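You operate a simulated robot arm through the tools that you are given. There is no shell and no other tool.

You are at the controls of a simulated robot arm. One attempt, no reset.

TASK
Press the candlestick on to the felt pad and fit the candle in.
Fine: use the pad that lies out on the bench; it sits in the middle of the foot; stand the candlestick back where it was; the candle goes right down into the cup; leave the other pad on the card. Set down upright: candlestick.

It is judged by the outcome, as a careful person would: the job done as asked, and still so three seconds after it is handed in. It fails if anything else is knocked over, pushed out of place, dropped, spilled or broken.

THE ROBOT
A 7-joint arm with a four-finger gripper, fixed in place. Base frame: the origin is at the foot of the arm, x ahead of it, y to its left, z up; the work surface is at about z = 0.86. Lengths are in m, angles in degrees, forces in N, time in s.
Its first joint turns from -69.0 to 172.0 degrees. Payload 3.67 kg.
Tool frame: the origin (TCP) lies between the finger pads and is the grasp point; the fingertips stand 0.028 m ahead of it; z points along the fingers, y is the line along which they close. The gripper opens to 0.112 m. The gripper's body begins 0.073 m behind the TCP.
Orientation is that of the tool frame in the base frame, as a unit quaternion [x, y, z, w]. With the fingers straight down and closing along the base's y, the tool's x points along the base's -x, its y along +y and its z along -z.

THE INTERFACE
- The arm moves only by the tool move_arm. Its argument "moves" is a list of rows, each a list of 7 numbers: the turn, a rotation vector about the tool's x, y, z in units of 90 degrees (1.0 is 90 degrees), then the shift along the tool's x, y, z in units of 300 mm (1.0 is 300 mm), then the gripper command, from -1 (shut) to 1 (fully open), values between in proportion. In form: [[ax, ay, az, dx, dy, dz, jaw], ...]. A call has 1 to 20 rows; each row is the pose to reach, as a shift and turn from the pose commanded when the call began, along the tool's axes at that moment. A call with a number of a shift or a turn outside -1 to 1 is refused whole. Each row takes 0.2 s and may step no farther than 0.05 m and 8.6 degrees from the row before; otherwise, or with a gripper value out of range, the whole call is refused. A pose out of reach is approached as far as the arm can. The call stops where the force on the tool passes 40 N (or 10 N more than at its start, if that is more) or the arm is blocked; 0.2 s more then pass. Each finger halts on what it meets, pressing with about 35 N; the grip force reading is that of the motor and also rises with nothing between the fingers. The clock runs only during rows and for 0.2 s after the last one: add rows that repeat a pose to give the fingers time. The reply holds the time, the measured pose of the TCP, the force on the tool along the base axes, the opening and the grip force, in the units named above and with some noise, with the torque about the TCP (base axes, N m) and any sound that the robot's microphone picked up.
- Cameras (640 x 400 px; columns grow to the right, rows downward): "scene" is fixed at [0.0547, -0.6516, 1.4471]; the picture's right is [0.12, -0.99, 0.00], its down [-0.46, -0.05, -0.89] and it looks along [0.88, 0.10, -0.46] (base axes); focal length 330 px, centre (320, 200). "wrist" rides on the gripper at [0.06, -0.018, -0.104] in the tool frame; the picture's right is [0.29, 0.96, 0.00], its down [-0.80, 0.24, -0.55] and it looks along [-0.53, 0.16, 0.83] (tool axes); focal length 234 px, centre (320, 200). There is no depth. A picture from a camera that has moved, and an enlarged one, comes with that camera's place and axes in the base frame and with its lens. The place of the scene camera against the robot may be out by one fixed shift of up to 0.018 m in any direction.
- capture(camera): a new picture of that camera. No time passes.
- raise_lower(by): slides the trunk up (or, below 0, down) by that many m; the arm rides with it, the base frame stays. It gives what a move gives, with no picture.
- inspect(camera, box): a new picture of the part [left, top, right, bottom] of that camera's present view, enlarged. No time passes.
- sign_off(): hands the job in; it is judged then, once.

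Places have to be worked out from the pictures, the camera data and where the tool is seen. Open the gripper and draw the arm clear of the work before you hand the job in, unless the task says otherwise.

The tools are called after "Emit:" by a JSON object that holds its "api" and its "payload". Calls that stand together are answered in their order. move_arm: Moves the arm, as the interface text tells. Its arguments: {"type":"object","properties":{"moves":{"type":"array"}},"required":["moves"]} The other tools are called the same way: raise_lower (by) slides the trunk up or down; capture (camera) takes a picture; inspect (camera, box) takes an enlarged picture of a part of a camera's view; sign_off () hands the job in.

At the start:

```text
time_s: 0.0
tcp_pos: [0.5849, -0.4002, 1.2228]
tcp_rot: [0.0, 1.0, 0.0, 0.0]
contact_force: [0.2, -0.6, 0.5]
wrist_torque: [0.03, 0.01, 0.03]
finger_gap: 0.1119
gripper_force: 0.1
trunk travel left (down, up): [-0.625, 0.215]
```

scene: 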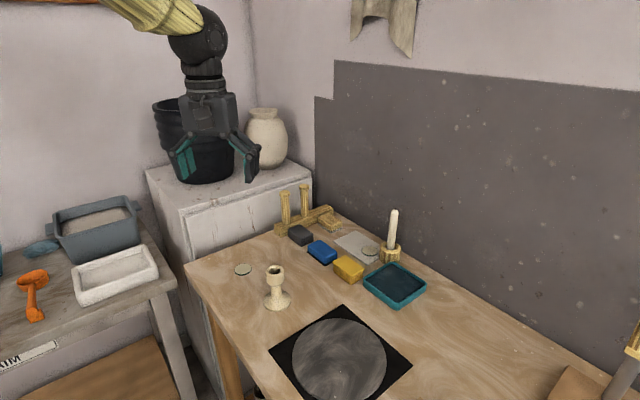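
wrist: 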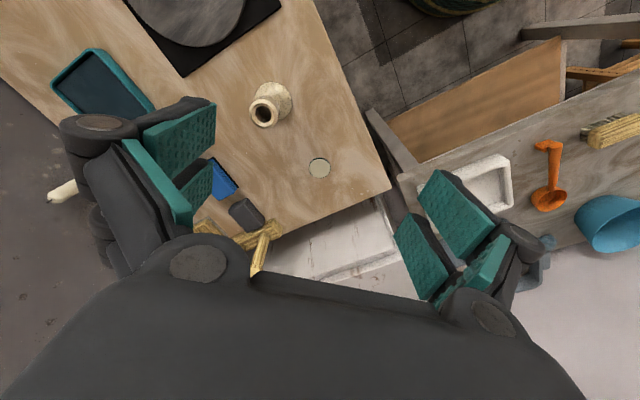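

I start with closer views of the candlestick, the loose pad, the card with the other pad and the candle in its holder.

Emit:
{"api": "inspect", "payload": {"camera": "scene", "box": [200, 180, 440, 330]}}

Emit:
{"api": "inspect", "payload": {"camera": "scene", "box": [320, 190, 440, 265]}}

Emit:
{"api": "inspect", "payload": {"camera": "scene", "box": [220, 245, 340, 320]}}

Emit:
{"api": "inspect", "payload": {"camera": "wrist", "box": [200, 50, 400, 250]}}

```text
2.67 times, centred on (320, 255) of scene
camera zoom: at [0.0547, -0.6516, 1.4471], right [0.12, -0.99, 0.0], down [-0.46, -0.05, -0.89], along [0.88, 0.1, -0.46], focal length 879 px, centre (320, 53)
```

zoom: 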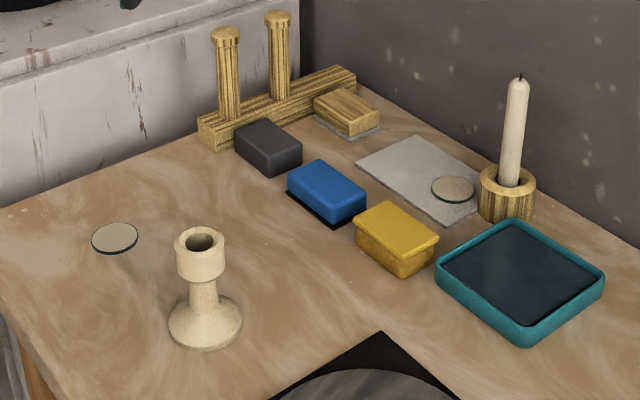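

```text
5.33 times, centred on (380, 228) of scene
camera zoom: at [0.0547, -0.6516, 1.4471], right [0.12, -0.99, 0.0], down [-0.46, -0.05, -0.89], along [0.88, 0.1, -0.46], focal length 1757 px, centre (0, 53)
```

zoom: 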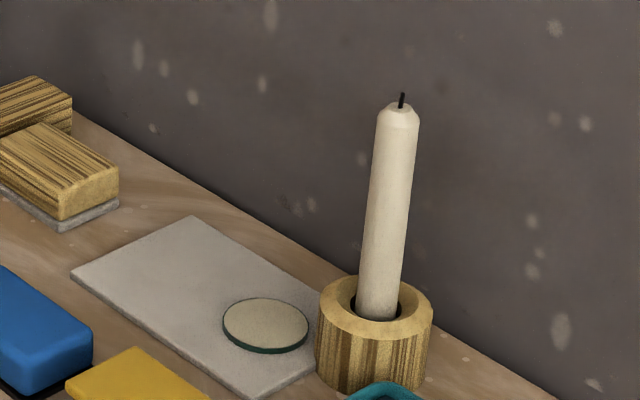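

```text
5.33 times, centred on (280, 282) of scene
camera zoom: at [0.0547, -0.6516, 1.4471], right [0.12, -0.99, 0.0], down [-0.46, -0.05, -0.89], along [0.88, 0.1, -0.46], focal length 1757 px, centre (533, -240)
```

zoom: 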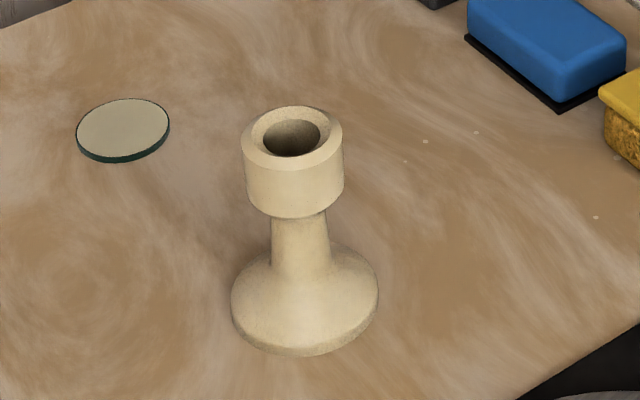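

```text
2.00 times, centred on (300, 150) of wrist
camera zoom: at [0.5245, -0.4192, 1.3266], right [-0.29, 0.96, 0.0], down [0.8, 0.24, 0.55], along [0.53, 0.16, -0.83], focal length 468 px, centre (360, 300)
```

zoom: 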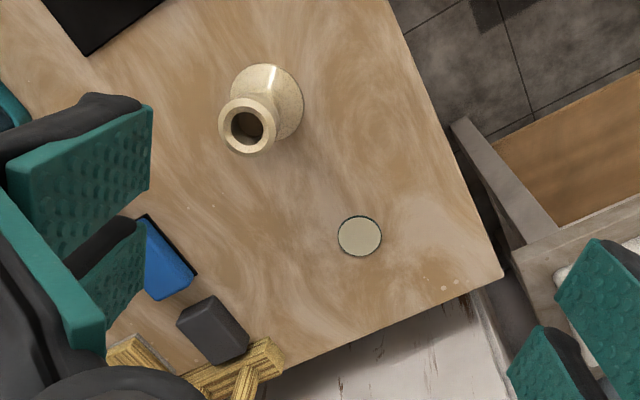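

The wrist view puts the loose pad at about (0.740, -0.355) and the candlestick at about (0.631, -0.476), roughly 0.105 m tall. The candle is far out, near (0.836, -0.765). I move above the candlestick for a better look.

Emit:
{"api": "move_arm", "payload": {"moves": [[0, 0, 0, -0.04, -0.08, 0.1, 1], [0, 0, 0, -0.08, -0.16, 0.2, 1], [0, 0, 0, -0.12, -0.22, 0.3, 1], [0, 0, 0, -0.153, -0.253, 0.4, 1], [0, 0, 0, -0.153, -0.253, 0.4, 1]]}}

Emit:
{"api": "capture", "payload": {"camera": "wrist"}}

Emit:
{"api": "capture", "payload": {"camera": "scene"}}

```text
time_s: 1.2
tcp_pos: [0.6313, -0.4755, 1.1027]
tcp_rot: [-0.001, 1.0, -0.001, 0.001]
contact_force: [-0.9, -0.3, 0.0]
wrist_torque: [-0.03, -0.04, 0.0]
finger_gap: 0.1122
gripper_force: 0.1
trunk travel left (down, up): [-0.625, 0.215]
```

```text
taken
camera wrist: at [0.5708, -0.494, 1.2079], right [-0.29, 0.96, 0.0], down [0.8, 0.24, 0.55], along [0.53, 0.16, -0.83], focal length 234 px, centre (320, 200)
```

wrist: 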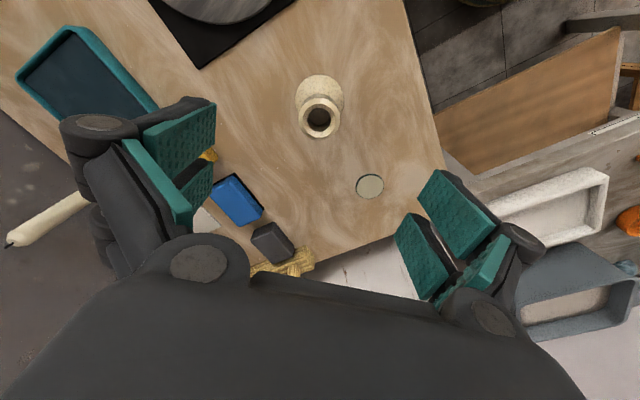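

```text
taken
```

scene: 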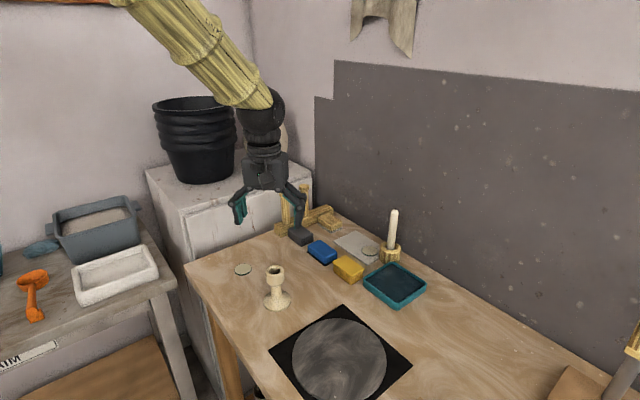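

Emit:
{"api": "inspect", "payload": {"camera": "wrist", "box": [260, 50, 420, 210]}}

Emit:
{"api": "inspect", "payload": {"camera": "wrist", "box": [0, 150, 120, 270]}}

```text
2.50 times, centred on (340, 130) of wrist
camera zoom: at [0.5708, -0.494, 1.2079], right [-0.29, 0.96, 0.0], down [0.8, 0.24, 0.55], along [0.53, 0.16, -0.83], focal length 585 px, centre (270, 375)
```

zoom: 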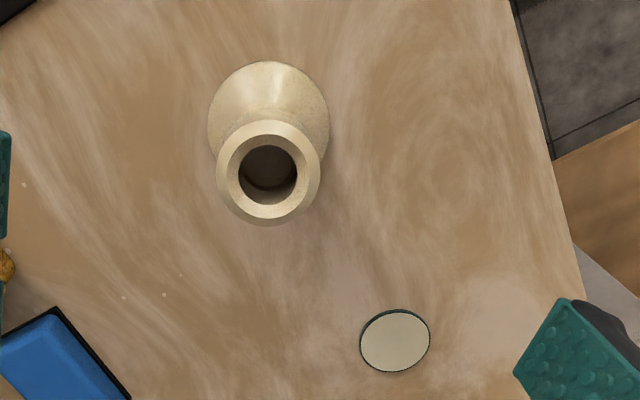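

```text
3.33 times, centred on (60, 210) of wrist
camera zoom: at [0.5708, -0.494, 1.2079], right [-0.29, 0.96, 0.0], down [0.8, 0.24, 0.55], along [0.53, 0.16, -0.83], focal length 781 px, centre (1187, 167)
```

zoom: 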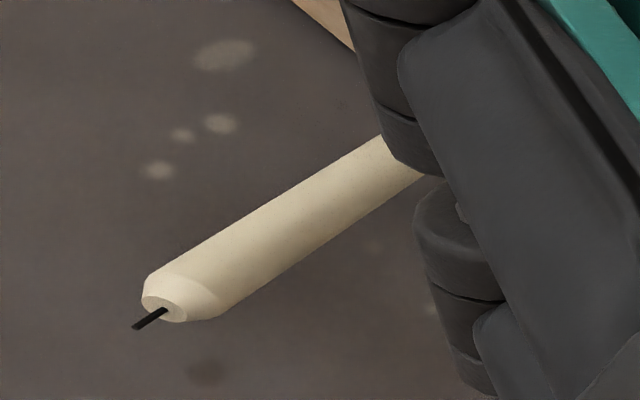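

Candlestick axis is at about (0.630, -0.477), with the cup about 41 mm across and its top at z≈0.966. The pad is at (0.739, -0.3545), 48 mm across. I lower with open fingers around the cup before gripping.

Emit:
{"api": "move_arm", "payload": {"moves": [[0, 0, 0, 0.003, -0.003, 0.15, 1], [0, 0, 0, 0.003, -0.003, 0.3, 1], [0, 0, 0, 0.003, -0.003, 0.42, 1], [0, 0, 0, 0.003, -0.003, 0.5, 1], [0, 0, 0, 0.003, -0.003, 0.509, 1], [0, 0, 0, 0.003, -0.003, 0.509, 1]]}}

Emit:
{"api": "capture", "payload": {"camera": "wrist"}}

Emit:
{"api": "inspect", "payload": {"camera": "scene", "box": [220, 220, 340, 320]}}

```text
time_s: 2.6
tcp_pos: [0.6288, -0.4775, 0.9488]
tcp_rot: [0.0, 1.0, 0.0, 0.001]
contact_force: [0.5, -0.1, 0.4]
wrist_torque: [-0.01, -0.01, 0.02]
finger_gap: 0.112
gripper_force: 0.1
trunk travel left (down, up): [-0.625, 0.215]
```

```text
taken
camera wrist: at [0.5697, -0.4959, 1.0534], right [-0.29, 0.96, 0.0], down [0.8, 0.24, 0.55], along [0.53, 0.16, -0.83], focal length 234 px, centre (320, 200)
```

wrist: 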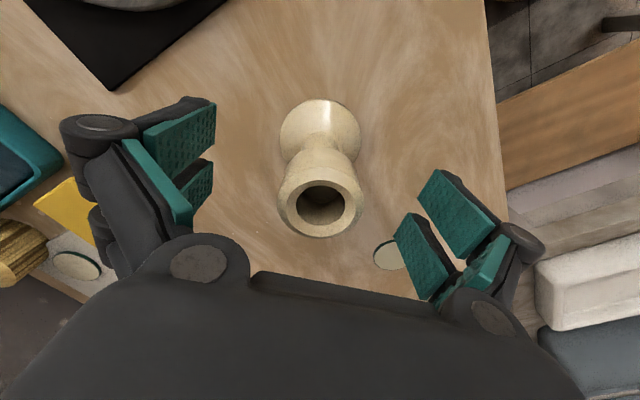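

```text
4.00 times, centred on (280, 270) of scene
camera zoom: at [0.0547, -0.6516, 1.4471], right [0.12, -0.99, 0.0], down [-0.46, -0.05, -0.89], along [0.88, 0.1, -0.46], focal length 1318 px, centre (480, -80)
```

zoom: 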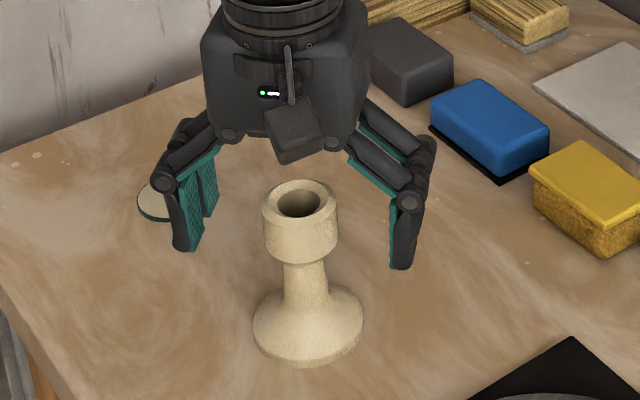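

The cup is centred between the fingers. I close on it and hold.

Emit:
{"api": "move_arm", "payload": {"moves": [[0, 0, 0, 0, 0, 0, 0.2], [0, 0, 0, 0, 0, 0, -0.2], [0, 0, 0, 0, 0, 0, -0.6], [0, 0, 0, 0, 0, 0, -1], [0, 0, 0, 0, 0, 0, -1], [0, 0, 0, 0, 0, 0, -1]]}}

Emit:
{"api": "capture", "payload": {"camera": "wrist"}}

Emit:
{"api": "inspect", "payload": {"camera": "scene", "box": [220, 220, 340, 320]}}

```text
time_s: 4.0
tcp_pos: [0.6279, -0.4788, 0.9485]
tcp_rot: [0.0, 1.0, 0.0, 0.0]
contact_force: [-0.1, -0.3, 1.3]
wrist_torque: [0.03, 0.01, 0.0]
finger_gap: 0.0425
gripper_force: 34.9
trunk travel left (down, up): [-0.625, 0.215]
```

```text
taken
camera wrist: at [0.5696, -0.4958, 1.0538], right [-0.29, 0.96, 0.0], down [0.8, 0.24, 0.55], along [0.53, 0.16, -0.83], focal length 234 px, centre (320, 200)
```

wrist: 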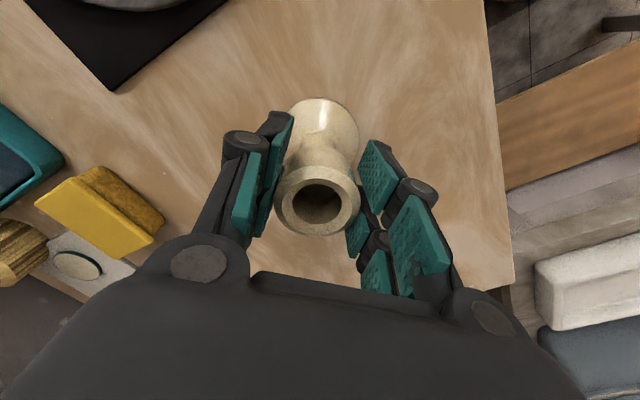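

```text
4.00 times, centred on (280, 270) of scene
camera zoom: at [0.0547, -0.6516, 1.4471], right [0.12, -0.99, 0.0], down [-0.46, -0.05, -0.89], along [0.88, 0.1, -0.46], focal length 1318 px, centre (480, -80)
```

zoom: 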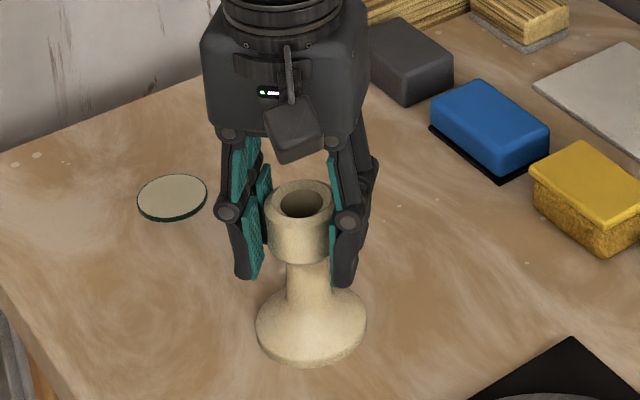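

Grip is solid: gap 42.5 mm, and the foot is centred under the TCP to about 1 mm. I lift straight up by 0.06 m.

Emit:
{"api": "move_arm", "payload": {"moves": [[0, 0, 0, 0, 0, -0.03, -1], [0, 0, 0, 0, 0, -0.1, -1], [0, 0, 0, 0, 0, -0.2, -1], [0, 0, 0, 0, 0, -0.2, -1]]}}

Emit:
{"api": "capture", "payload": {"camera": "wrist"}}

Emit:
{"api": "inspect", "payload": {"camera": "scene", "box": [220, 220, 340, 320]}}

```text
time_s: 5.0
tcp_pos: [0.6296, -0.4772, 1.0066]
tcp_rot: [-0.001, 1.0, 0.001, 0.0]
contact_force: [-0.4, 0.0, -2.4]
wrist_torque: [0.02, -0.01, -0.03]
finger_gap: 0.0425
gripper_force: 35.4
trunk travel left (down, up): [-0.625, 0.215]
```

```text
taken
camera wrist: at [0.57, -0.496, 1.1129], right [-0.29, 0.96, 0.0], down [0.8, 0.24, 0.55], along [0.53, 0.16, -0.83], focal length 234 px, centre (320, 200)
```

wrist: 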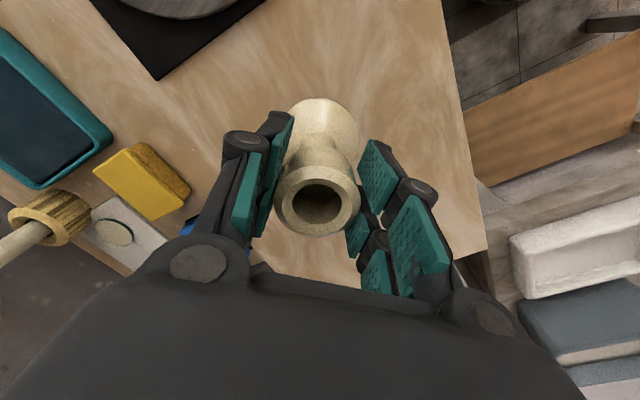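

```text
4.00 times, centred on (280, 270) of scene
camera zoom: at [0.0547, -0.6516, 1.4471], right [0.12, -0.99, 0.0], down [-0.46, -0.05, -0.89], along [0.88, 0.1, -0.46], focal length 1318 px, centre (480, -80)
```

zoom: 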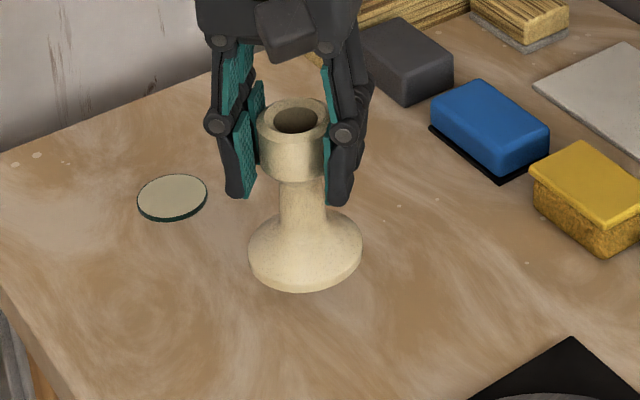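

It lifted cleanly and still hangs upright. I carry it level over the pad.

Emit:
{"api": "move_arm", "payload": {"moves": [[0, 0, 0, -0.073, 0.082, 0, -1], [0, 0, 0, -0.165, 0.186, 0, -1], [0, 0, 0, -0.257, 0.29, 0, -1], [0, 0, 0, -0.33, 0.371, 0, -1], [0, 0, 0, -0.3633, 0.4083, 0, -1], [0, 0, 0, -0.3633, 0.4083, 0, -1]]}}

Emit:
{"api": "capture", "payload": {"camera": "wrist"}}

Emit:
{"api": "inspect", "payload": {"camera": "scene", "box": [190, 190, 310, 290]}}

```text
time_s: 6.4
tcp_pos: [0.7382, -0.355, 1.0082]
tcp_rot: [0.0, 1.0, 0.0, 0.0]
contact_force: [0.3, 0.0, -2.1]
wrist_torque: [0.02, 0.0, 0.01]
finger_gap: 0.0426
gripper_force: 35.3
trunk travel left (down, up): [-0.625, 0.215]
```

```text
taken
camera wrist: at [0.6783, -0.3729, 1.1139], right [-0.29, 0.96, 0.0], down [0.8, 0.24, 0.55], along [0.53, 0.16, -0.83], focal length 234 px, centre (320, 200)
```

wrist: 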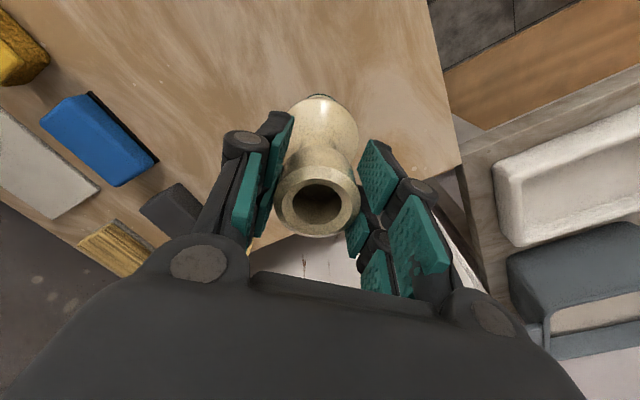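

```text
4.00 times, centred on (250, 240) of scene
camera zoom: at [0.0547, -0.6516, 1.4471], right [0.12, -0.99, 0.0], down [-0.46, -0.05, -0.89], along [0.88, 0.1, -0.46], focal length 1318 px, centre (600, 40)
```

zoom: 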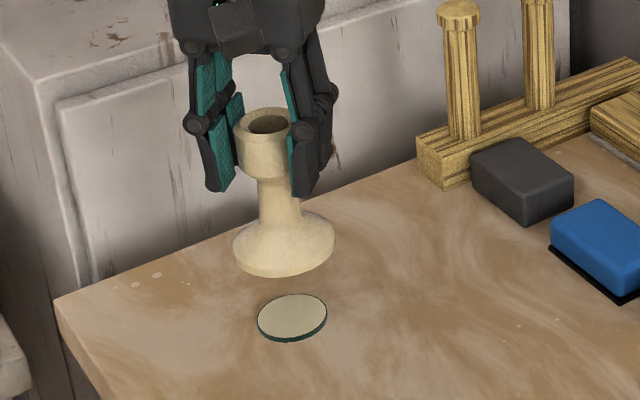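

The scene view suggests alignment within a few mm. I lower to about 8 mm above the pad and check again from both cameras.

Emit:
{"api": "move_arm", "payload": {"moves": [[0, 0, 0, 0, 0, 0.08, -1], [0, 0, 0, 0, 0, 0.15, -1], [0, 0, 0, 0, 0, 0.16, -1], [0, 0, 0, 0, 0, 0.16, -1]]}}

Emit:
{"api": "inspect", "payload": {"camera": "wrist", "box": [240, 60, 400, 160]}}

Emit:
{"api": "inspect", "payload": {"camera": "scene", "box": [220, 235, 284, 285]}}

```text
time_s: 7.4
tcp_pos: [0.7378, -0.3537, 0.9591]
tcp_rot: [-0.001, 1.0, 0.0, 0.0]
contact_force: [-0.8, 0.1, -2.4]
wrist_torque: [-0.01, 0.0, 0.03]
finger_gap: 0.0426
gripper_force: 35.0
trunk travel left (down, up): [-0.625, 0.215]
```

```text
4.00 times, centred on (320, 110) of wrist
camera zoom: at [0.6791, -0.3725, 1.0649], right [-0.29, 0.96, 0.0], down [0.8, 0.24, 0.55], along [0.53, 0.16, -0.83], focal length 937 px, centre (320, 560)
```

zoom: 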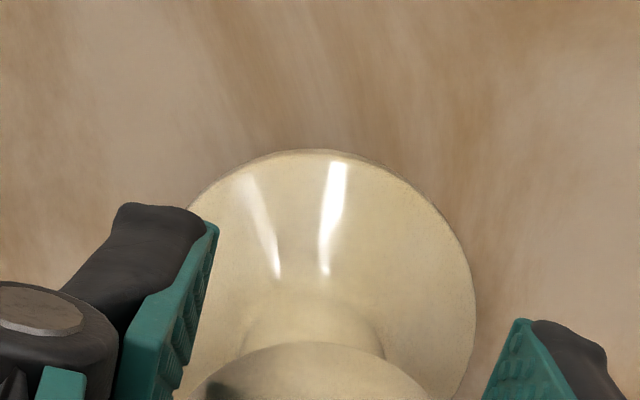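

```text
8.00 times, centred on (252, 260) of scene
camera zoom: at [0.0547, -0.6516, 1.4471], right [0.12, -0.99, 0.0], down [-0.46, -0.05, -0.89], along [0.88, 0.1, -0.46], focal length 2636 px, centre (864, -280)
```

zoom: 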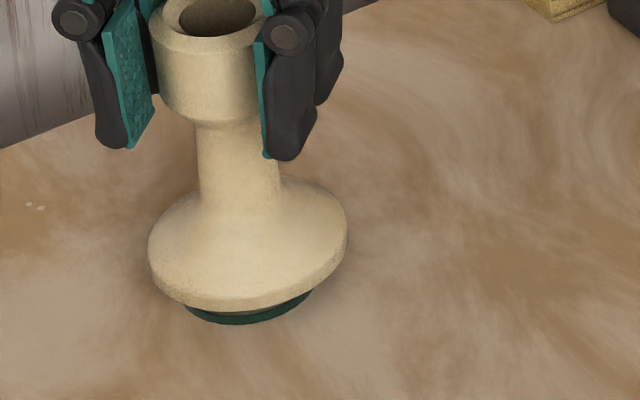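

Working from the foot's near edge with perspective allowed for, its centre is at about (0.743, -0.353), and the pad is at (0.740, -0.354). The scene picture agrees that the foot is 3 to 4 mm too far out, so I nudge back before pressing.

Emit:
{"api": "move_arm", "payload": {"moves": [[0, 0, 0, 0.0117, -0.0023, 0, -1], [0, 0, 0, 0.0117, -0.0023, 0.008, -1], [0, 0, 0, 0.0117, -0.0023, 0.008, -1]]}}

Emit:
{"api": "inspect", "payload": {"camera": "wrist", "box": [240, 60, 400, 160]}}

Emit:
{"api": "inspect", "payload": {"camera": "scene", "box": [232, 255, 272, 280]}}

```text
time_s: 8.2
tcp_pos: [0.735, -0.3548, 0.9577]
tcp_rot: [-0.001, 1.0, 0.001, 0.0]
contact_force: [-0.3, 0.6, -2.7]
wrist_torque: [-0.03, -0.01, 0.0]
finger_gap: 0.0429
gripper_force: 34.9
trunk travel left (down, up): [-0.625, 0.215]
```

```text
4.00 times, centred on (320, 110) of wrist
camera zoom: at [0.6749, -0.3735, 1.0627], right [-0.29, 0.96, 0.0], down [0.8, 0.24, 0.55], along [0.53, 0.16, -0.83], focal length 937 px, centre (320, 560)
```

zoom: 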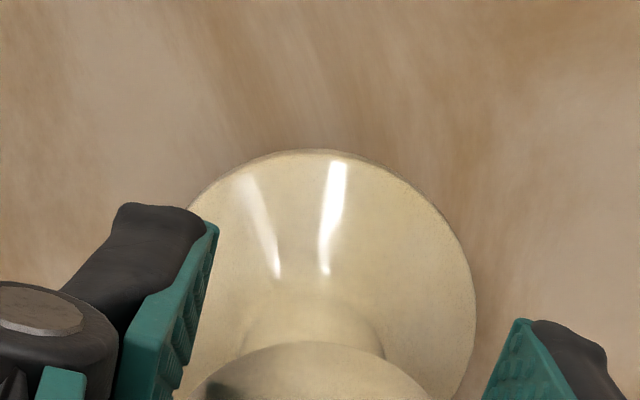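

```text
16.00 times, centred on (252, 268) of scene
camera zoom: at [0.0547, -0.6516, 1.4471], right [0.12, -0.99, 0.0], down [-0.46, -0.05, -0.89], along [0.88, 0.1, -0.46], focal length 5272 px, centre (1408, -880)
```

zoom: 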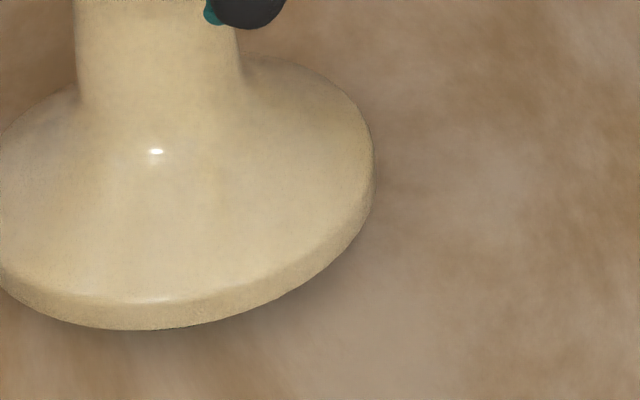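

The pad is now hidden under the foot. I take the earlier crop again so I can compare the edges directly.

Emit:
{"api": "inspect", "payload": {"camera": "scene", "box": [220, 235, 284, 285]}}

Emit:
{"api": "inspect", "payload": {"camera": "scene", "box": [222, 255, 262, 280]}}

```text
8.00 times, centred on (252, 260) of scene
camera zoom: at [0.0547, -0.6516, 1.4471], right [0.12, -0.99, 0.0], down [-0.46, -0.05, -0.89], along [0.88, 0.1, -0.46], focal length 2636 px, centre (864, -280)
```

zoom: 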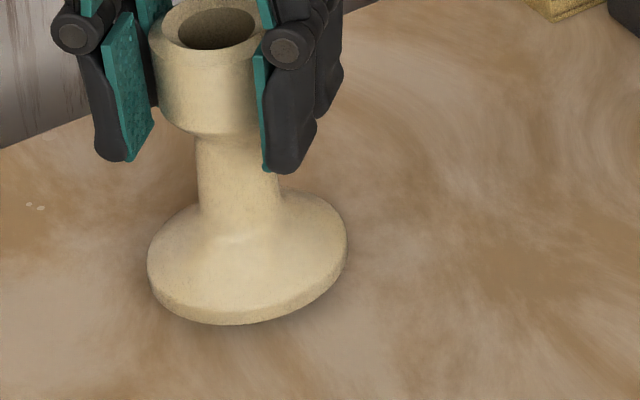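

```text
16.00 times, centred on (242, 268) of scene
camera zoom: at [0.0547, -0.6516, 1.4471], right [0.12, -0.99, 0.0], down [-0.46, -0.05, -0.89], along [0.88, 0.1, -0.46], focal length 5272 px, centre (1568, -880)
```

zoom: 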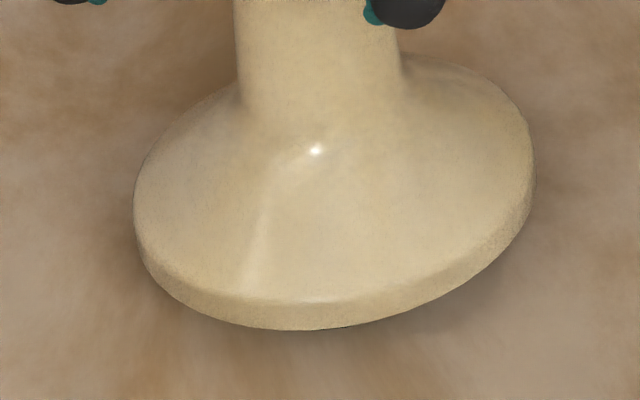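

The edges now line up as they should for a concentric placement, within about 1 mm. I lower in 1 mm steps and watch the force.

Emit:
{"api": "move_arm", "payload": {"moves": [[0, 0, 0, 0, 0, 0.0033, -1], [0, 0, 0, 0, 0, 0.0067, -1], [0, 0, 0, 0, 0, 0.01, -1], [0, 0, 0, 0, 0, 0.0133, -1], [0, 0, 0, 0, 0, 0.0167, -1]]}}

```text
time_s: 9.4
tcp_pos: [0.7356, -0.3561, 0.9536]
tcp_rot: [-0.001, 1.0, 0.0, 0.0]
contact_force: [0.3, 1.0, -2.6]
wrist_torque: [0.03, -0.02, 0.01]
finger_gap: 0.0428
gripper_force: 34.8
trunk travel left (down, up): [-0.625, 0.215]
```

No contact yet at z≈0.9536. I continue down in small steps.

Emit:
{"api": "move_arm", "payload": {"moves": [[0, 0, 0, 0, 0, 0.0033, -1], [0, 0, 0, 0, 0, 0.0067, -1], [0, 0, 0, 0, 0, 0.0067, -1]]}}

```text
time_s: 10.2
tcp_pos: [0.7344, -0.356, 0.9531]
tcp_rot: [0.0, 1.0, 0.0, 0.0]
contact_force: [0.8, -0.3, 0.2]
wrist_torque: [0.0, -0.02, 0.0]
finger_gap: 0.0428
gripper_force: 35.4
trunk travel left (down, up): [-0.625, 0.215]
```

The force has gone from -2.6 to +0.2 N, so contact is just starting. I press further in steps.

Emit:
{"api": "move_arm", "payload": {"moves": [[0, 0, 0, 0, 0, 0.0033, -1], [0, 0, 0, 0, 0, 0.0067, -1], [0, 0, 0, 0, 0, 0.0067, -1]]}}

```text
time_s: 11.0
tcp_pos: [0.7346, -0.3556, 0.9515]
tcp_rot: [-0.001, 1.0, 0.0, 0.002]
contact_force: [0.9, -1.5, 16.2]
wrist_torque: [-0.04, -0.19, -0.01]
finger_gap: 0.0426
gripper_force: 35.0
trunk travel left (down, up): [-0.625, 0.215]
```

Now it presses with about 16 N. I add a little more and hold it.

Emit:
{"api": "move_arm", "payload": {"moves": [[0, 0, 0, 0, 0, 0.003, -1], [0, 0, 0, 0, 0, 0.005, -1], [0, 0, 0, 0, 0, 0.005, -1], [0, 0, 0, 0, 0, 0.005, -1], [0, 0, 0, 0, 0, 0.005, -1]]}}

Emit:
{"api": "inspect", "payload": {"camera": "scene", "box": [220, 235, 284, 285]}}

```text
time_s: 12.2
tcp_pos: [0.7342, -0.3556, 0.9501]
tcp_rot: [0.0, 1.0, 0.0, 0.0]
contact_force: [2.0, -1.7, 25.2]
wrist_torque: [-0.06, -0.27, -0.01]
finger_gap: 0.0426
gripper_force: 35.3
trunk travel left (down, up): [-0.625, 0.215]
```

```text
8.00 times, centred on (252, 260) of scene
camera zoom: at [0.0547, -0.6516, 1.4471], right [0.12, -0.99, 0.0], down [-0.46, -0.05, -0.89], along [0.88, 0.1, -0.46], focal length 2636 px, centre (864, -280)
```

zoom: 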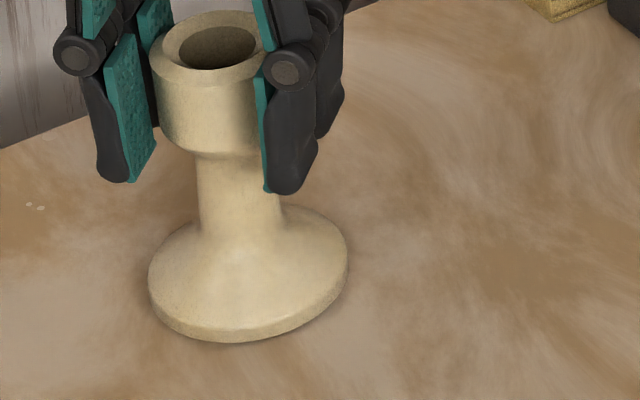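

It was held at about 25 N for over half a second. Now I lift and check whether the pad came up with the foot.

Emit:
{"api": "move_arm", "payload": {"moves": [[0, 0, 0, 0, 0, -0.02, -1], [0, 0, 0, 0, 0, -0.08, -1], [0, 0, 0, 0, 0, -0.18, -1], [0, 0, 0, 0, 0, -0.2, -1], [0, 0, 0, 0, 0, -0.2, -1]]}}

Emit:
{"api": "inspect", "payload": {"camera": "scene", "box": [190, 190, 310, 290]}}

Emit:
{"api": "capture", "payload": {"camera": "wrist"}}

```text
time_s: 13.4
tcp_pos: [0.7354, -0.3552, 1.0083]
tcp_rot: [-0.001, 1.0, 0.001, 0.0]
contact_force: [-0.5, 1.0, -1.5]
wrist_torque: [0.01, -0.01, -0.02]
finger_gap: 0.0425
gripper_force: 34.7
trunk travel left (down, up): [-0.625, 0.215]
```

```text
4.00 times, centred on (250, 240) of scene
camera zoom: at [0.0547, -0.6516, 1.4471], right [0.12, -0.99, 0.0], down [-0.46, -0.05, -0.89], along [0.88, 0.1, -0.46], focal length 1318 px, centre (600, 40)
```

zoom: 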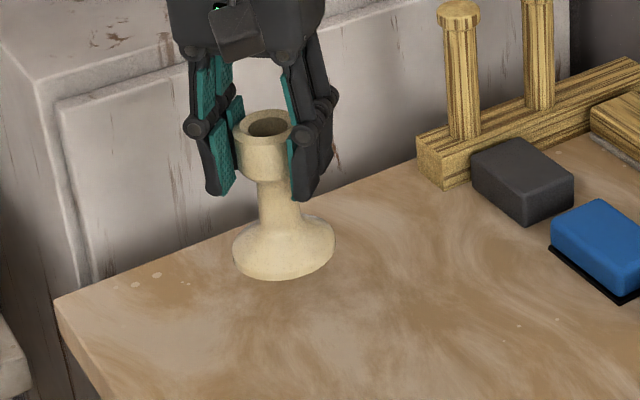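

```text
taken
camera wrist: at [0.6748, -0.3742, 1.1134], right [-0.29, 0.96, 0.0], down [0.8, 0.24, 0.55], along [0.53, 0.16, -0.83], focal length 234 px, centre (320, 200)
```

wrist: 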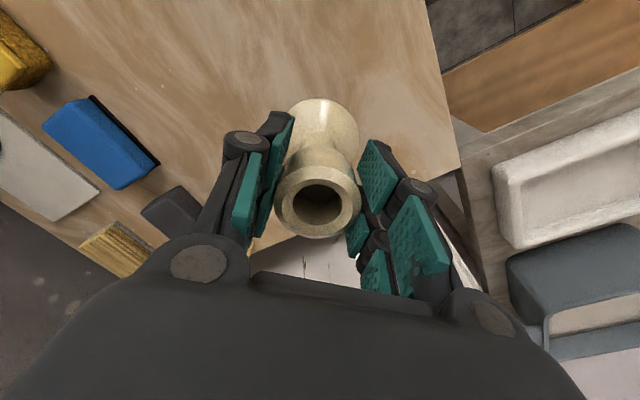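

The pad came up with the foot and the bench there is clear. I carry the candlestick back over its original place.

Emit:
{"api": "move_arm", "payload": {"moves": [[0, 0, 0, 0.07, -0.08, 0, -1], [0, 0, 0, 0.16, -0.183, 0, -1], [0, 0, 0, 0.25, -0.286, 0, -1], [0, 0, 0, 0.32, -0.366, 0, -1], [0, 0, 0, 0.3517, -0.4027, 0, -1], [0, 0, 0, 0.3517, -0.4027, 0, -1], [0, 0, 0, 0.3517, -0.4027, 0.09, -1], [0, 0, 0, 0.3517, -0.4027, 0.16, -1], [0, 0, 0, 0.3517, -0.4027, 0.175, -1], [0, 0, 0, 0.3517, -0.4027, 0.175, -1]]}}

Emit:
{"api": "inspect", "payload": {"camera": "scene", "box": [220, 245, 340, 320]}}

```text
time_s: 15.6
tcp_pos: [0.6296, -0.4776, 0.953]
tcp_rot: [0.001, 1.0, 0.0, 0.0]
contact_force: [0.8, 0.4, -2.5]
wrist_torque: [0.03, 0.04, 0.01]
finger_gap: 0.0424
gripper_force: 35.1
trunk travel left (down, up): [-0.625, 0.215]
```

```text
5.33 times, centred on (280, 282) of scene
camera zoom: at [0.0547, -0.6516, 1.4471], right [0.12, -0.99, 0.0], down [-0.46, -0.05, -0.89], along [0.88, 0.1, -0.46], focal length 1757 px, centre (533, -240)
```

zoom: 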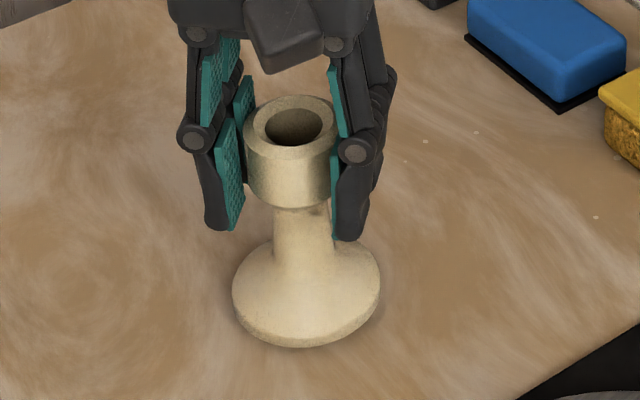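

The foot's outline is within 1 px of where it first stood. I lower gently to contact.

Emit:
{"api": "move_arm", "payload": {"moves": [[0, 0, 0, 0, 0, 0.005, -1], [0, 0, 0, 0, 0, 0.01, -1], [0, 0, 0, 0, 0, 0.0133, -1], [0, 0, 0, 0, 0, 0.0133, -1]]}}

```text
time_s: 16.6
tcp_pos: [0.6293, -0.4774, 0.9509]
tcp_rot: [0.0, 1.0, 0.001, -0.001]
contact_force: [-0.1, -0.6, -0.2]
wrist_torque: [-0.03, 0.0, 0.02]
finger_gap: 0.0425
gripper_force: 34.5
trunk travel left (down, up): [-0.625, 0.215]
```

Emit:
{"api": "move_arm", "payload": {"moves": [[0, 0, 0, 0, 0, 0.003, -1], [0, 0, 0, 0, 0, 0.004, -1], [0, 0, 0, 0, 0, 0.004, -1]]}}

```text
time_s: 17.4
tcp_pos: [0.629, -0.4768, 0.9503]
tcp_rot: [-0.001, 1.0, 0.0, 0.0]
contact_force: [1.0, -0.8, 2.7]
wrist_torque: [0.02, -0.1, 0.0]
finger_gap: 0.0424
gripper_force: 35.1
trunk travel left (down, up): [-0.625, 0.215]
```

It is resting on the bench with light load. I release, let it settle, then raise straight up.

Emit:
{"api": "move_arm", "payload": {"moves": [[0, 0, 0, 0, 0, 0, -0.2], [0, 0, 0, 0, 0, 0, 0.2], [0, 0, 0, 0, 0, 0, 0.6], [0, 0, 0, 0, 0, 0, 1], [0, 0, 0, 0, 0, 0, 1], [0, 0, 0, 0, 0, -0.1, 1], [0, 0, 0, 0, 0, -0.25, 1], [0, 0, 0, 0, 0, -0.4, 1], [0, 0, 0, 0, 0, -0.52, 1], [0, 0, 0, 0, 0, -0.52, 1]]}}

Emit:
{"api": "inspect", "payload": {"camera": "scene", "box": [220, 245, 340, 320]}}

Emit:
{"api": "inspect", "payload": {"camera": "wrist", "box": [260, 50, 420, 210]}}

```text
time_s: 19.6
tcp_pos: [0.6286, -0.4774, 1.1052]
tcp_rot: [-0.001, 1.0, 0.0, 0.001]
contact_force: [-0.1, 0.0, -0.4]
wrist_torque: [0.01, -0.01, 0.0]
finger_gap: 0.112
gripper_force: 0.0
trunk travel left (down, up): [-0.625, 0.215]
```

```text
5.33 times, centred on (280, 282) of scene
camera zoom: at [0.0547, -0.6516, 1.4471], right [0.12, -0.99, 0.0], down [-0.46, -0.05, -0.89], along [0.88, 0.1, -0.46], focal length 1757 px, centre (533, -240)
```

zoom: 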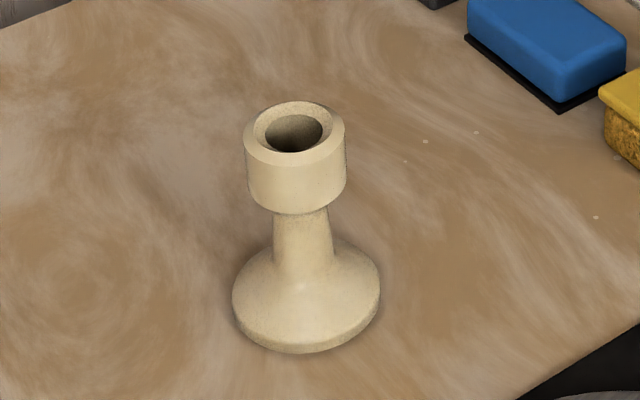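

```text
2.50 times, centred on (340, 130) of wrist
camera zoom: at [0.5681, -0.4955, 1.2107], right [-0.29, 0.96, 0.0], down [0.8, 0.24, 0.55], along [0.53, 0.16, -0.83], focal length 585 px, centre (270, 375)
```

zoom: 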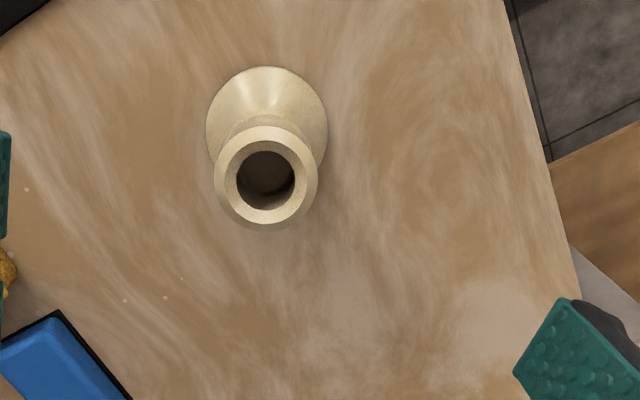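

The candlestick stands exactly where it was, now with the pad under it. Next is the candle: I turn the tool toward its bearing (about -42°) and move closer, staying high, to locate it with the wrist camera.

Emit:
{"api": "move_arm", "payload": {"moves": [[0, 0, 0.078, -0.017, -0.078, -0.025, 1], [0, 0, 0.156, -0.033, -0.156, -0.05, 1], [0, 0, 0.233, -0.05, -0.233, -0.075, 1], [0, 0, 0.311, -0.067, -0.311, -0.1, 1], [0, 0, 0.389, -0.083, -0.389, -0.125, 1], [0, 0, 0.467, -0.1, -0.467, -0.15, 1], [0, 0, 0.467, -0.1, -0.467, -0.15, 1]]}}

Emit:
{"api": "capture", "payload": {"camera": "wrist"}}

Emit:
{"api": "capture", "payload": {"camera": "scene"}}

```text
time_s: 21.2
tcp_pos: [0.6583, -0.6162, 1.1528]
tcp_rot: [0.358, 0.934, 0.0, 0.001]
contact_force: [-0.1, -0.5, 0.2]
wrist_torque: [-0.03, -0.01, 0.03]
finger_gap: 0.1119
gripper_force: 0.1
trunk travel left (down, up): [-0.625, 0.215]
```

```text
taken
camera wrist: at [0.6016, -0.5905, 1.2576], right [0.43, 0.9, 0.0], down [0.75, -0.36, 0.55], along [0.5, -0.24, -0.83], focal length 234 px, centre (320, 200)
```

wrist: 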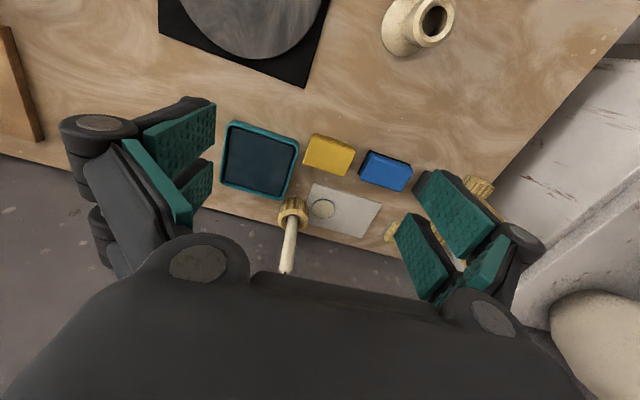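

```text
taken
```

scene: 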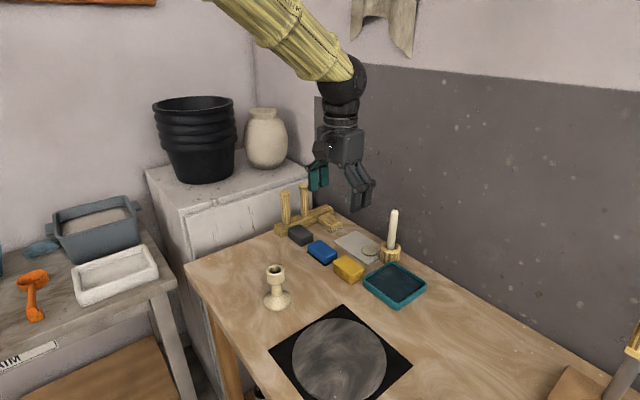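

Emit:
{"api": "inspect", "payload": {"camera": "wrist", "box": [240, 160, 380, 280]}}

```text
3.33 times, centred on (310, 220) of wrist
camera zoom: at [0.6016, -0.5905, 1.2576], right [0.43, 0.9, 0.0], down [0.75, -0.36, 0.55], along [0.5, -0.24, -0.83], focal length 781 px, centre (353, 133)
```

zoom: 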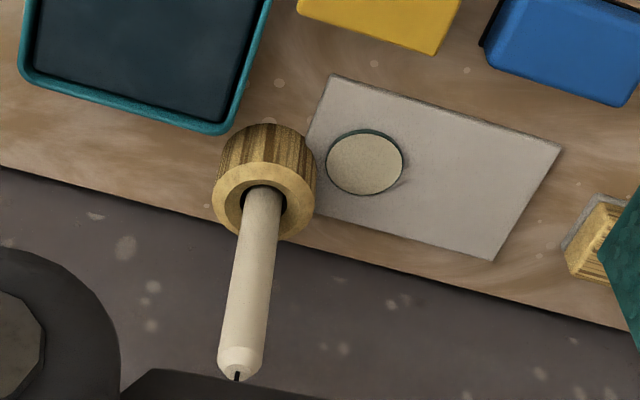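

The candle axis is at about (0.840, -0.762), 1.134 m out at azimuth -42.2°, with its top near z≈1.014 and the wall about 5 cm behind it. That is too far for a straight-down tool, so I tilt the fingers 45° outward, still closing sideways, to gain reach.

Emit:
{"api": "move_arm", "payload": {"moves": [[0, -0.083, 0, 0, 0, 0, 1], [0, -0.167, 0, 0, 0, 0, 1], [0, -0.25, 0, 0, 0, 0, 1], [0, -0.333, 0, 0, 0, 0, 1], [0, -0.417, 0, 0, 0, 0, 1], [0, -0.5, 0, 0, 0, 0, 1], [0, -0.5, 0, 0, 0, 0, 1]]}}

Emit:
{"api": "capture", "payload": {"camera": "wrist"}}

Emit:
{"api": "capture", "payload": {"camera": "scene"}}

```text
time_s: 22.8
tcp_pos: [0.6591, -0.6171, 1.1507]
tcp_rot: [0.331, 0.862, -0.137, 0.358]
contact_force: [-0.6, -0.2, -0.4]
wrist_torque: [-0.02, -0.02, 0.01]
finger_gap: 0.1118
gripper_force: 0.1
trunk travel left (down, up): [-0.625, 0.215]
```

```text
taken
camera wrist: at [0.5612, -0.5535, 1.1831], right [0.49, 0.85, -0.2], down [0.29, 0.06, 0.96], along [0.82, -0.53, -0.21], focal length 234 px, centre (320, 200)
```

wrist: 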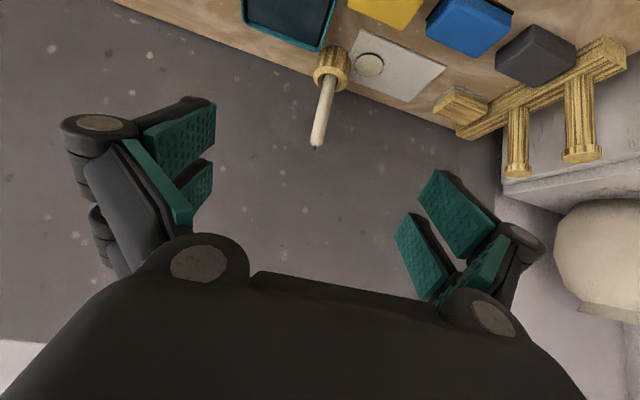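

```text
taken
```

scene: 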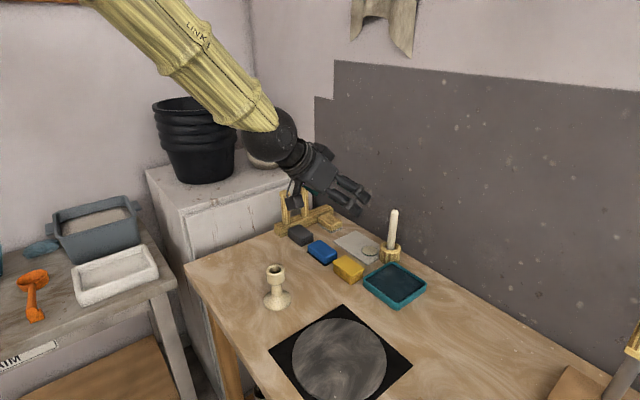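

The tilt works, and the candle shows near image centre. I enlarge it to refine its place.

Emit:
{"api": "inspect", "payload": {"camera": "wrist", "box": [270, 30, 390, 160]}}

```text
3.08 times, centred on (330, 95) of wrist
camera zoom: at [0.5612, -0.5535, 1.1831], right [0.49, 0.85, -0.2], down [0.29, 0.06, 0.96], along [0.82, -0.53, -0.21], focal length 720 px, centre (289, 523)
```

zoom: 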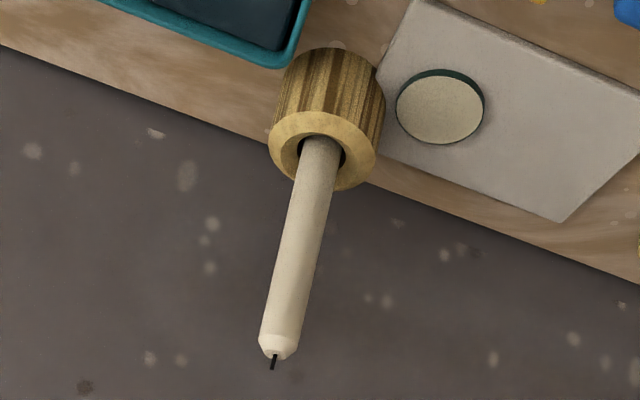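

The candle is at radial 1.134 m, lateral -0.004 m, standing vertical with its top at z≈1.018. I move to a pre-grasp point 0.10 m short of it, at grip height.

Emit:
{"api": "move_arm", "payload": {"moves": [[0, 0, 0, 0.019, 0.0076, 0.119, 1], [0, 0, 0, 0.038, 0.0151, 0.238, 1], [0, 0, 0, 0.057, 0.0227, 0.357, 1], [0, 0, 0, 0.076, 0.0302, 0.476, 1], [0, 0, 0, 0.095, 0.0378, 0.595, 1], [0, 0, 0, 0.114, 0.0453, 0.714, 1], [0, 0, 0, 0.114, 0.0453, 0.714, 1]]}}

Emit:
{"api": "capture", "payload": {"camera": "wrist"}}

Emit:
{"api": "capture", "payload": {"camera": "scene"}}

```text
time_s: 24.4
tcp_pos: [0.7638, -0.6908, 0.9775]
tcp_rot: [0.331, 0.862, -0.138, 0.358]
contact_force: [-0.5, 0.9, 0.1]
wrist_torque: [-0.02, 0.06, 0.0]
finger_gap: 0.112
gripper_force: 0.1
trunk travel left (down, up): [-0.625, 0.215]
```

```text
taken
camera wrist: at [0.6652, -0.6268, 1.0089], right [0.49, 0.85, -0.2], down [0.29, 0.06, 0.96], along [0.82, -0.53, -0.21], focal length 234 px, centre (320, 200)
```

wrist: 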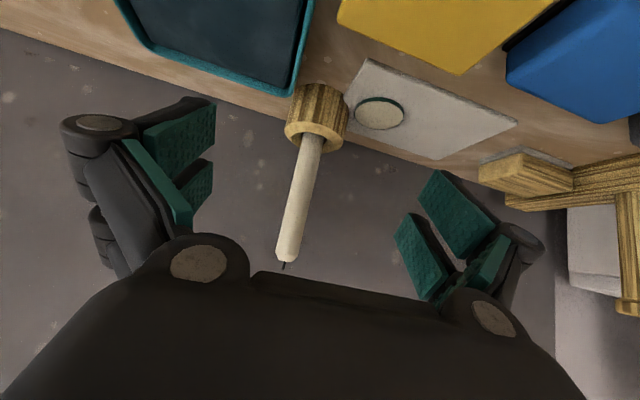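

```text
taken
```

scene: 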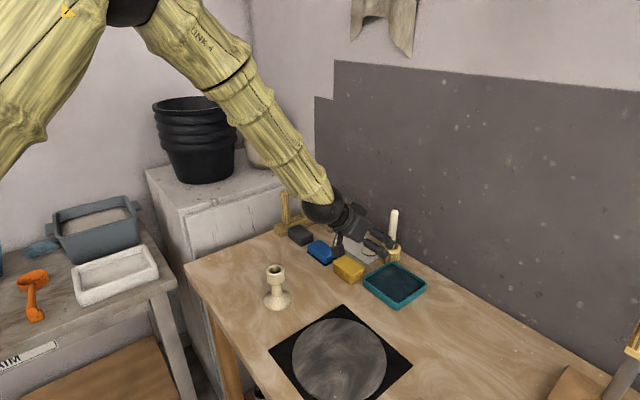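

Reached with no strain. The candle sits 1 to 2 mm off the finger midline, so I correct that and slide out with the fingers either side of it.

Emit:
{"api": "move_arm", "payload": {"moves": [[0, 0, 0, -0.041, -0.005, 0.0526, 1], [0, 0, 0, -0.082, -0.005, 0.1051, 1], [0, 0, 0, -0.122, -0.005, 0.1577, 1], [0, 0, 0, -0.163, -0.005, 0.2102, 1], [0, 0, 0, -0.204, -0.005, 0.2628, 1], [0, 0, 0, -0.204, -0.005, 0.2628, 1]]}}

Emit:
{"api": "capture", "payload": {"camera": "wrist"}}

Emit:
{"api": "inspect", "payload": {"camera": "scene", "box": [320, 190, 440, 265]}}

```text
time_s: 25.8
tcp_pos: [0.8354, -0.7587, 0.9614]
tcp_rot: [0.332, 0.862, -0.137, 0.357]
contact_force: [0.0, 0.6, 0.1]
wrist_torque: [0.03, 0.02, 0.0]
finger_gap: 0.112
gripper_force: 0.2
trunk travel left (down, up): [-0.625, 0.215]
```

```text
taken
camera wrist: at [0.7372, -0.6948, 0.9949], right [0.49, 0.85, -0.2], down [0.29, 0.06, 0.96], along [0.82, -0.53, -0.21], focal length 234 px, centre (320, 200)
```

wrist: 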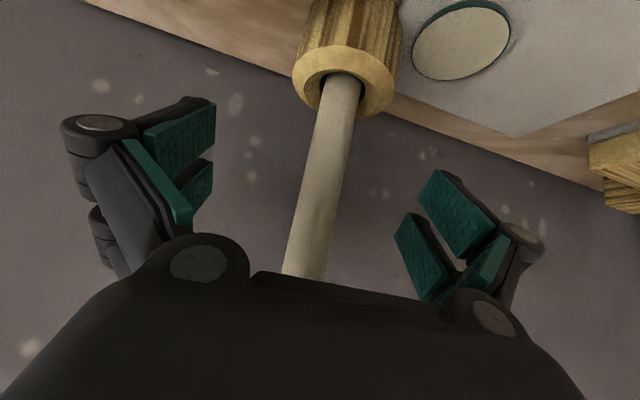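

```text
5.33 times, centred on (380, 228) of scene
camera zoom: at [0.0547, -0.6516, 1.4471], right [0.12, -0.99, 0.0], down [-0.46, -0.05, -0.89], along [0.88, 0.1, -0.46], focal length 1757 px, centre (0, 53)
```

zoom: 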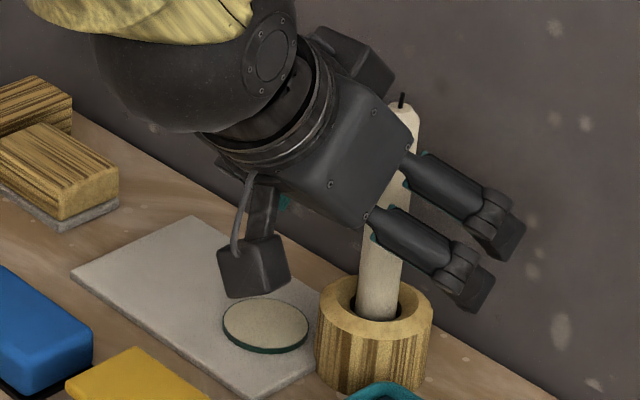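

The candle is centred between the fingers and nothing is touching. I close on it.

Emit:
{"api": "move_arm", "payload": {"moves": [[0, 0, 0, 0, 0, 0, 0.4], [0, 0, 0, 0, 0, 0, 0], [0, 0, 0, 0, 0, 0, -0.4], [0, 0, 0, 0, 0, 0, -0.7], [0, 0, 0, 0, 0, 0, -1], [0, 0, 0, 0, 0, 0, -1], [0, 0, 0, 0, 0, 0, -1]]}}

Emit:
{"api": "capture", "payload": {"camera": "wrist"}}

Emit:
{"api": "inspect", "payload": {"camera": "scene", "box": [320, 190, 440, 265]}}

```text
time_s: 27.4
tcp_pos: [0.8347, -0.7586, 0.9619]
tcp_rot: [0.331, 0.863, -0.137, 0.357]
contact_force: [-0.1, -0.2, 0.4]
wrist_torque: [-0.02, -0.01, -0.03]
finger_gap: 0.0206
gripper_force: 34.9
trunk travel left (down, up): [-0.625, 0.215]
```

```text
taken
camera wrist: at [0.7374, -0.6951, 0.9943], right [0.49, 0.85, -0.2], down [0.29, 0.06, 0.96], along [0.82, -0.53, -0.21], focal length 234 px, centre (320, 200)
```

wrist: 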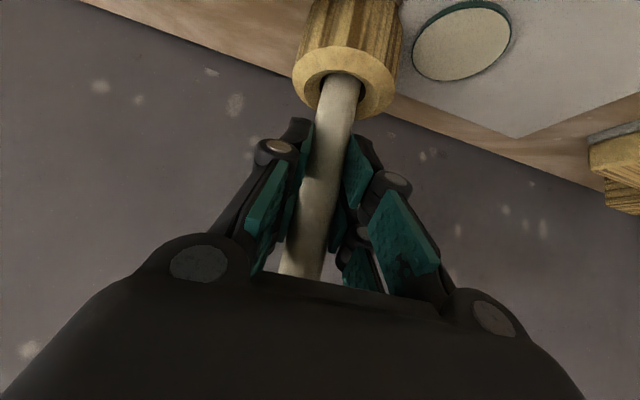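

```text
5.33 times, centred on (380, 228) of scene
camera zoom: at [0.0547, -0.6516, 1.4471], right [0.12, -0.99, 0.0], down [-0.46, -0.05, -0.89], along [0.88, 0.1, -0.46], focal length 1757 px, centre (0, 53)
```

zoom: 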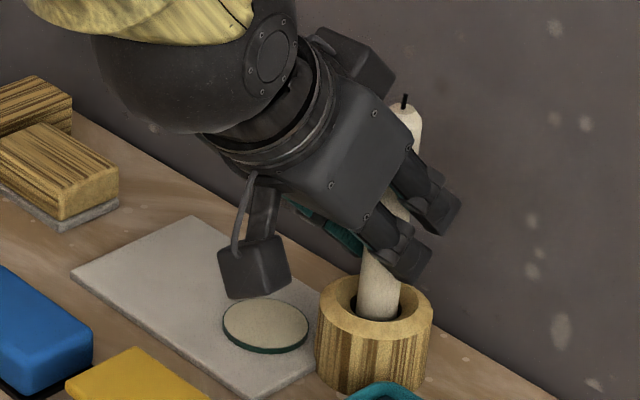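

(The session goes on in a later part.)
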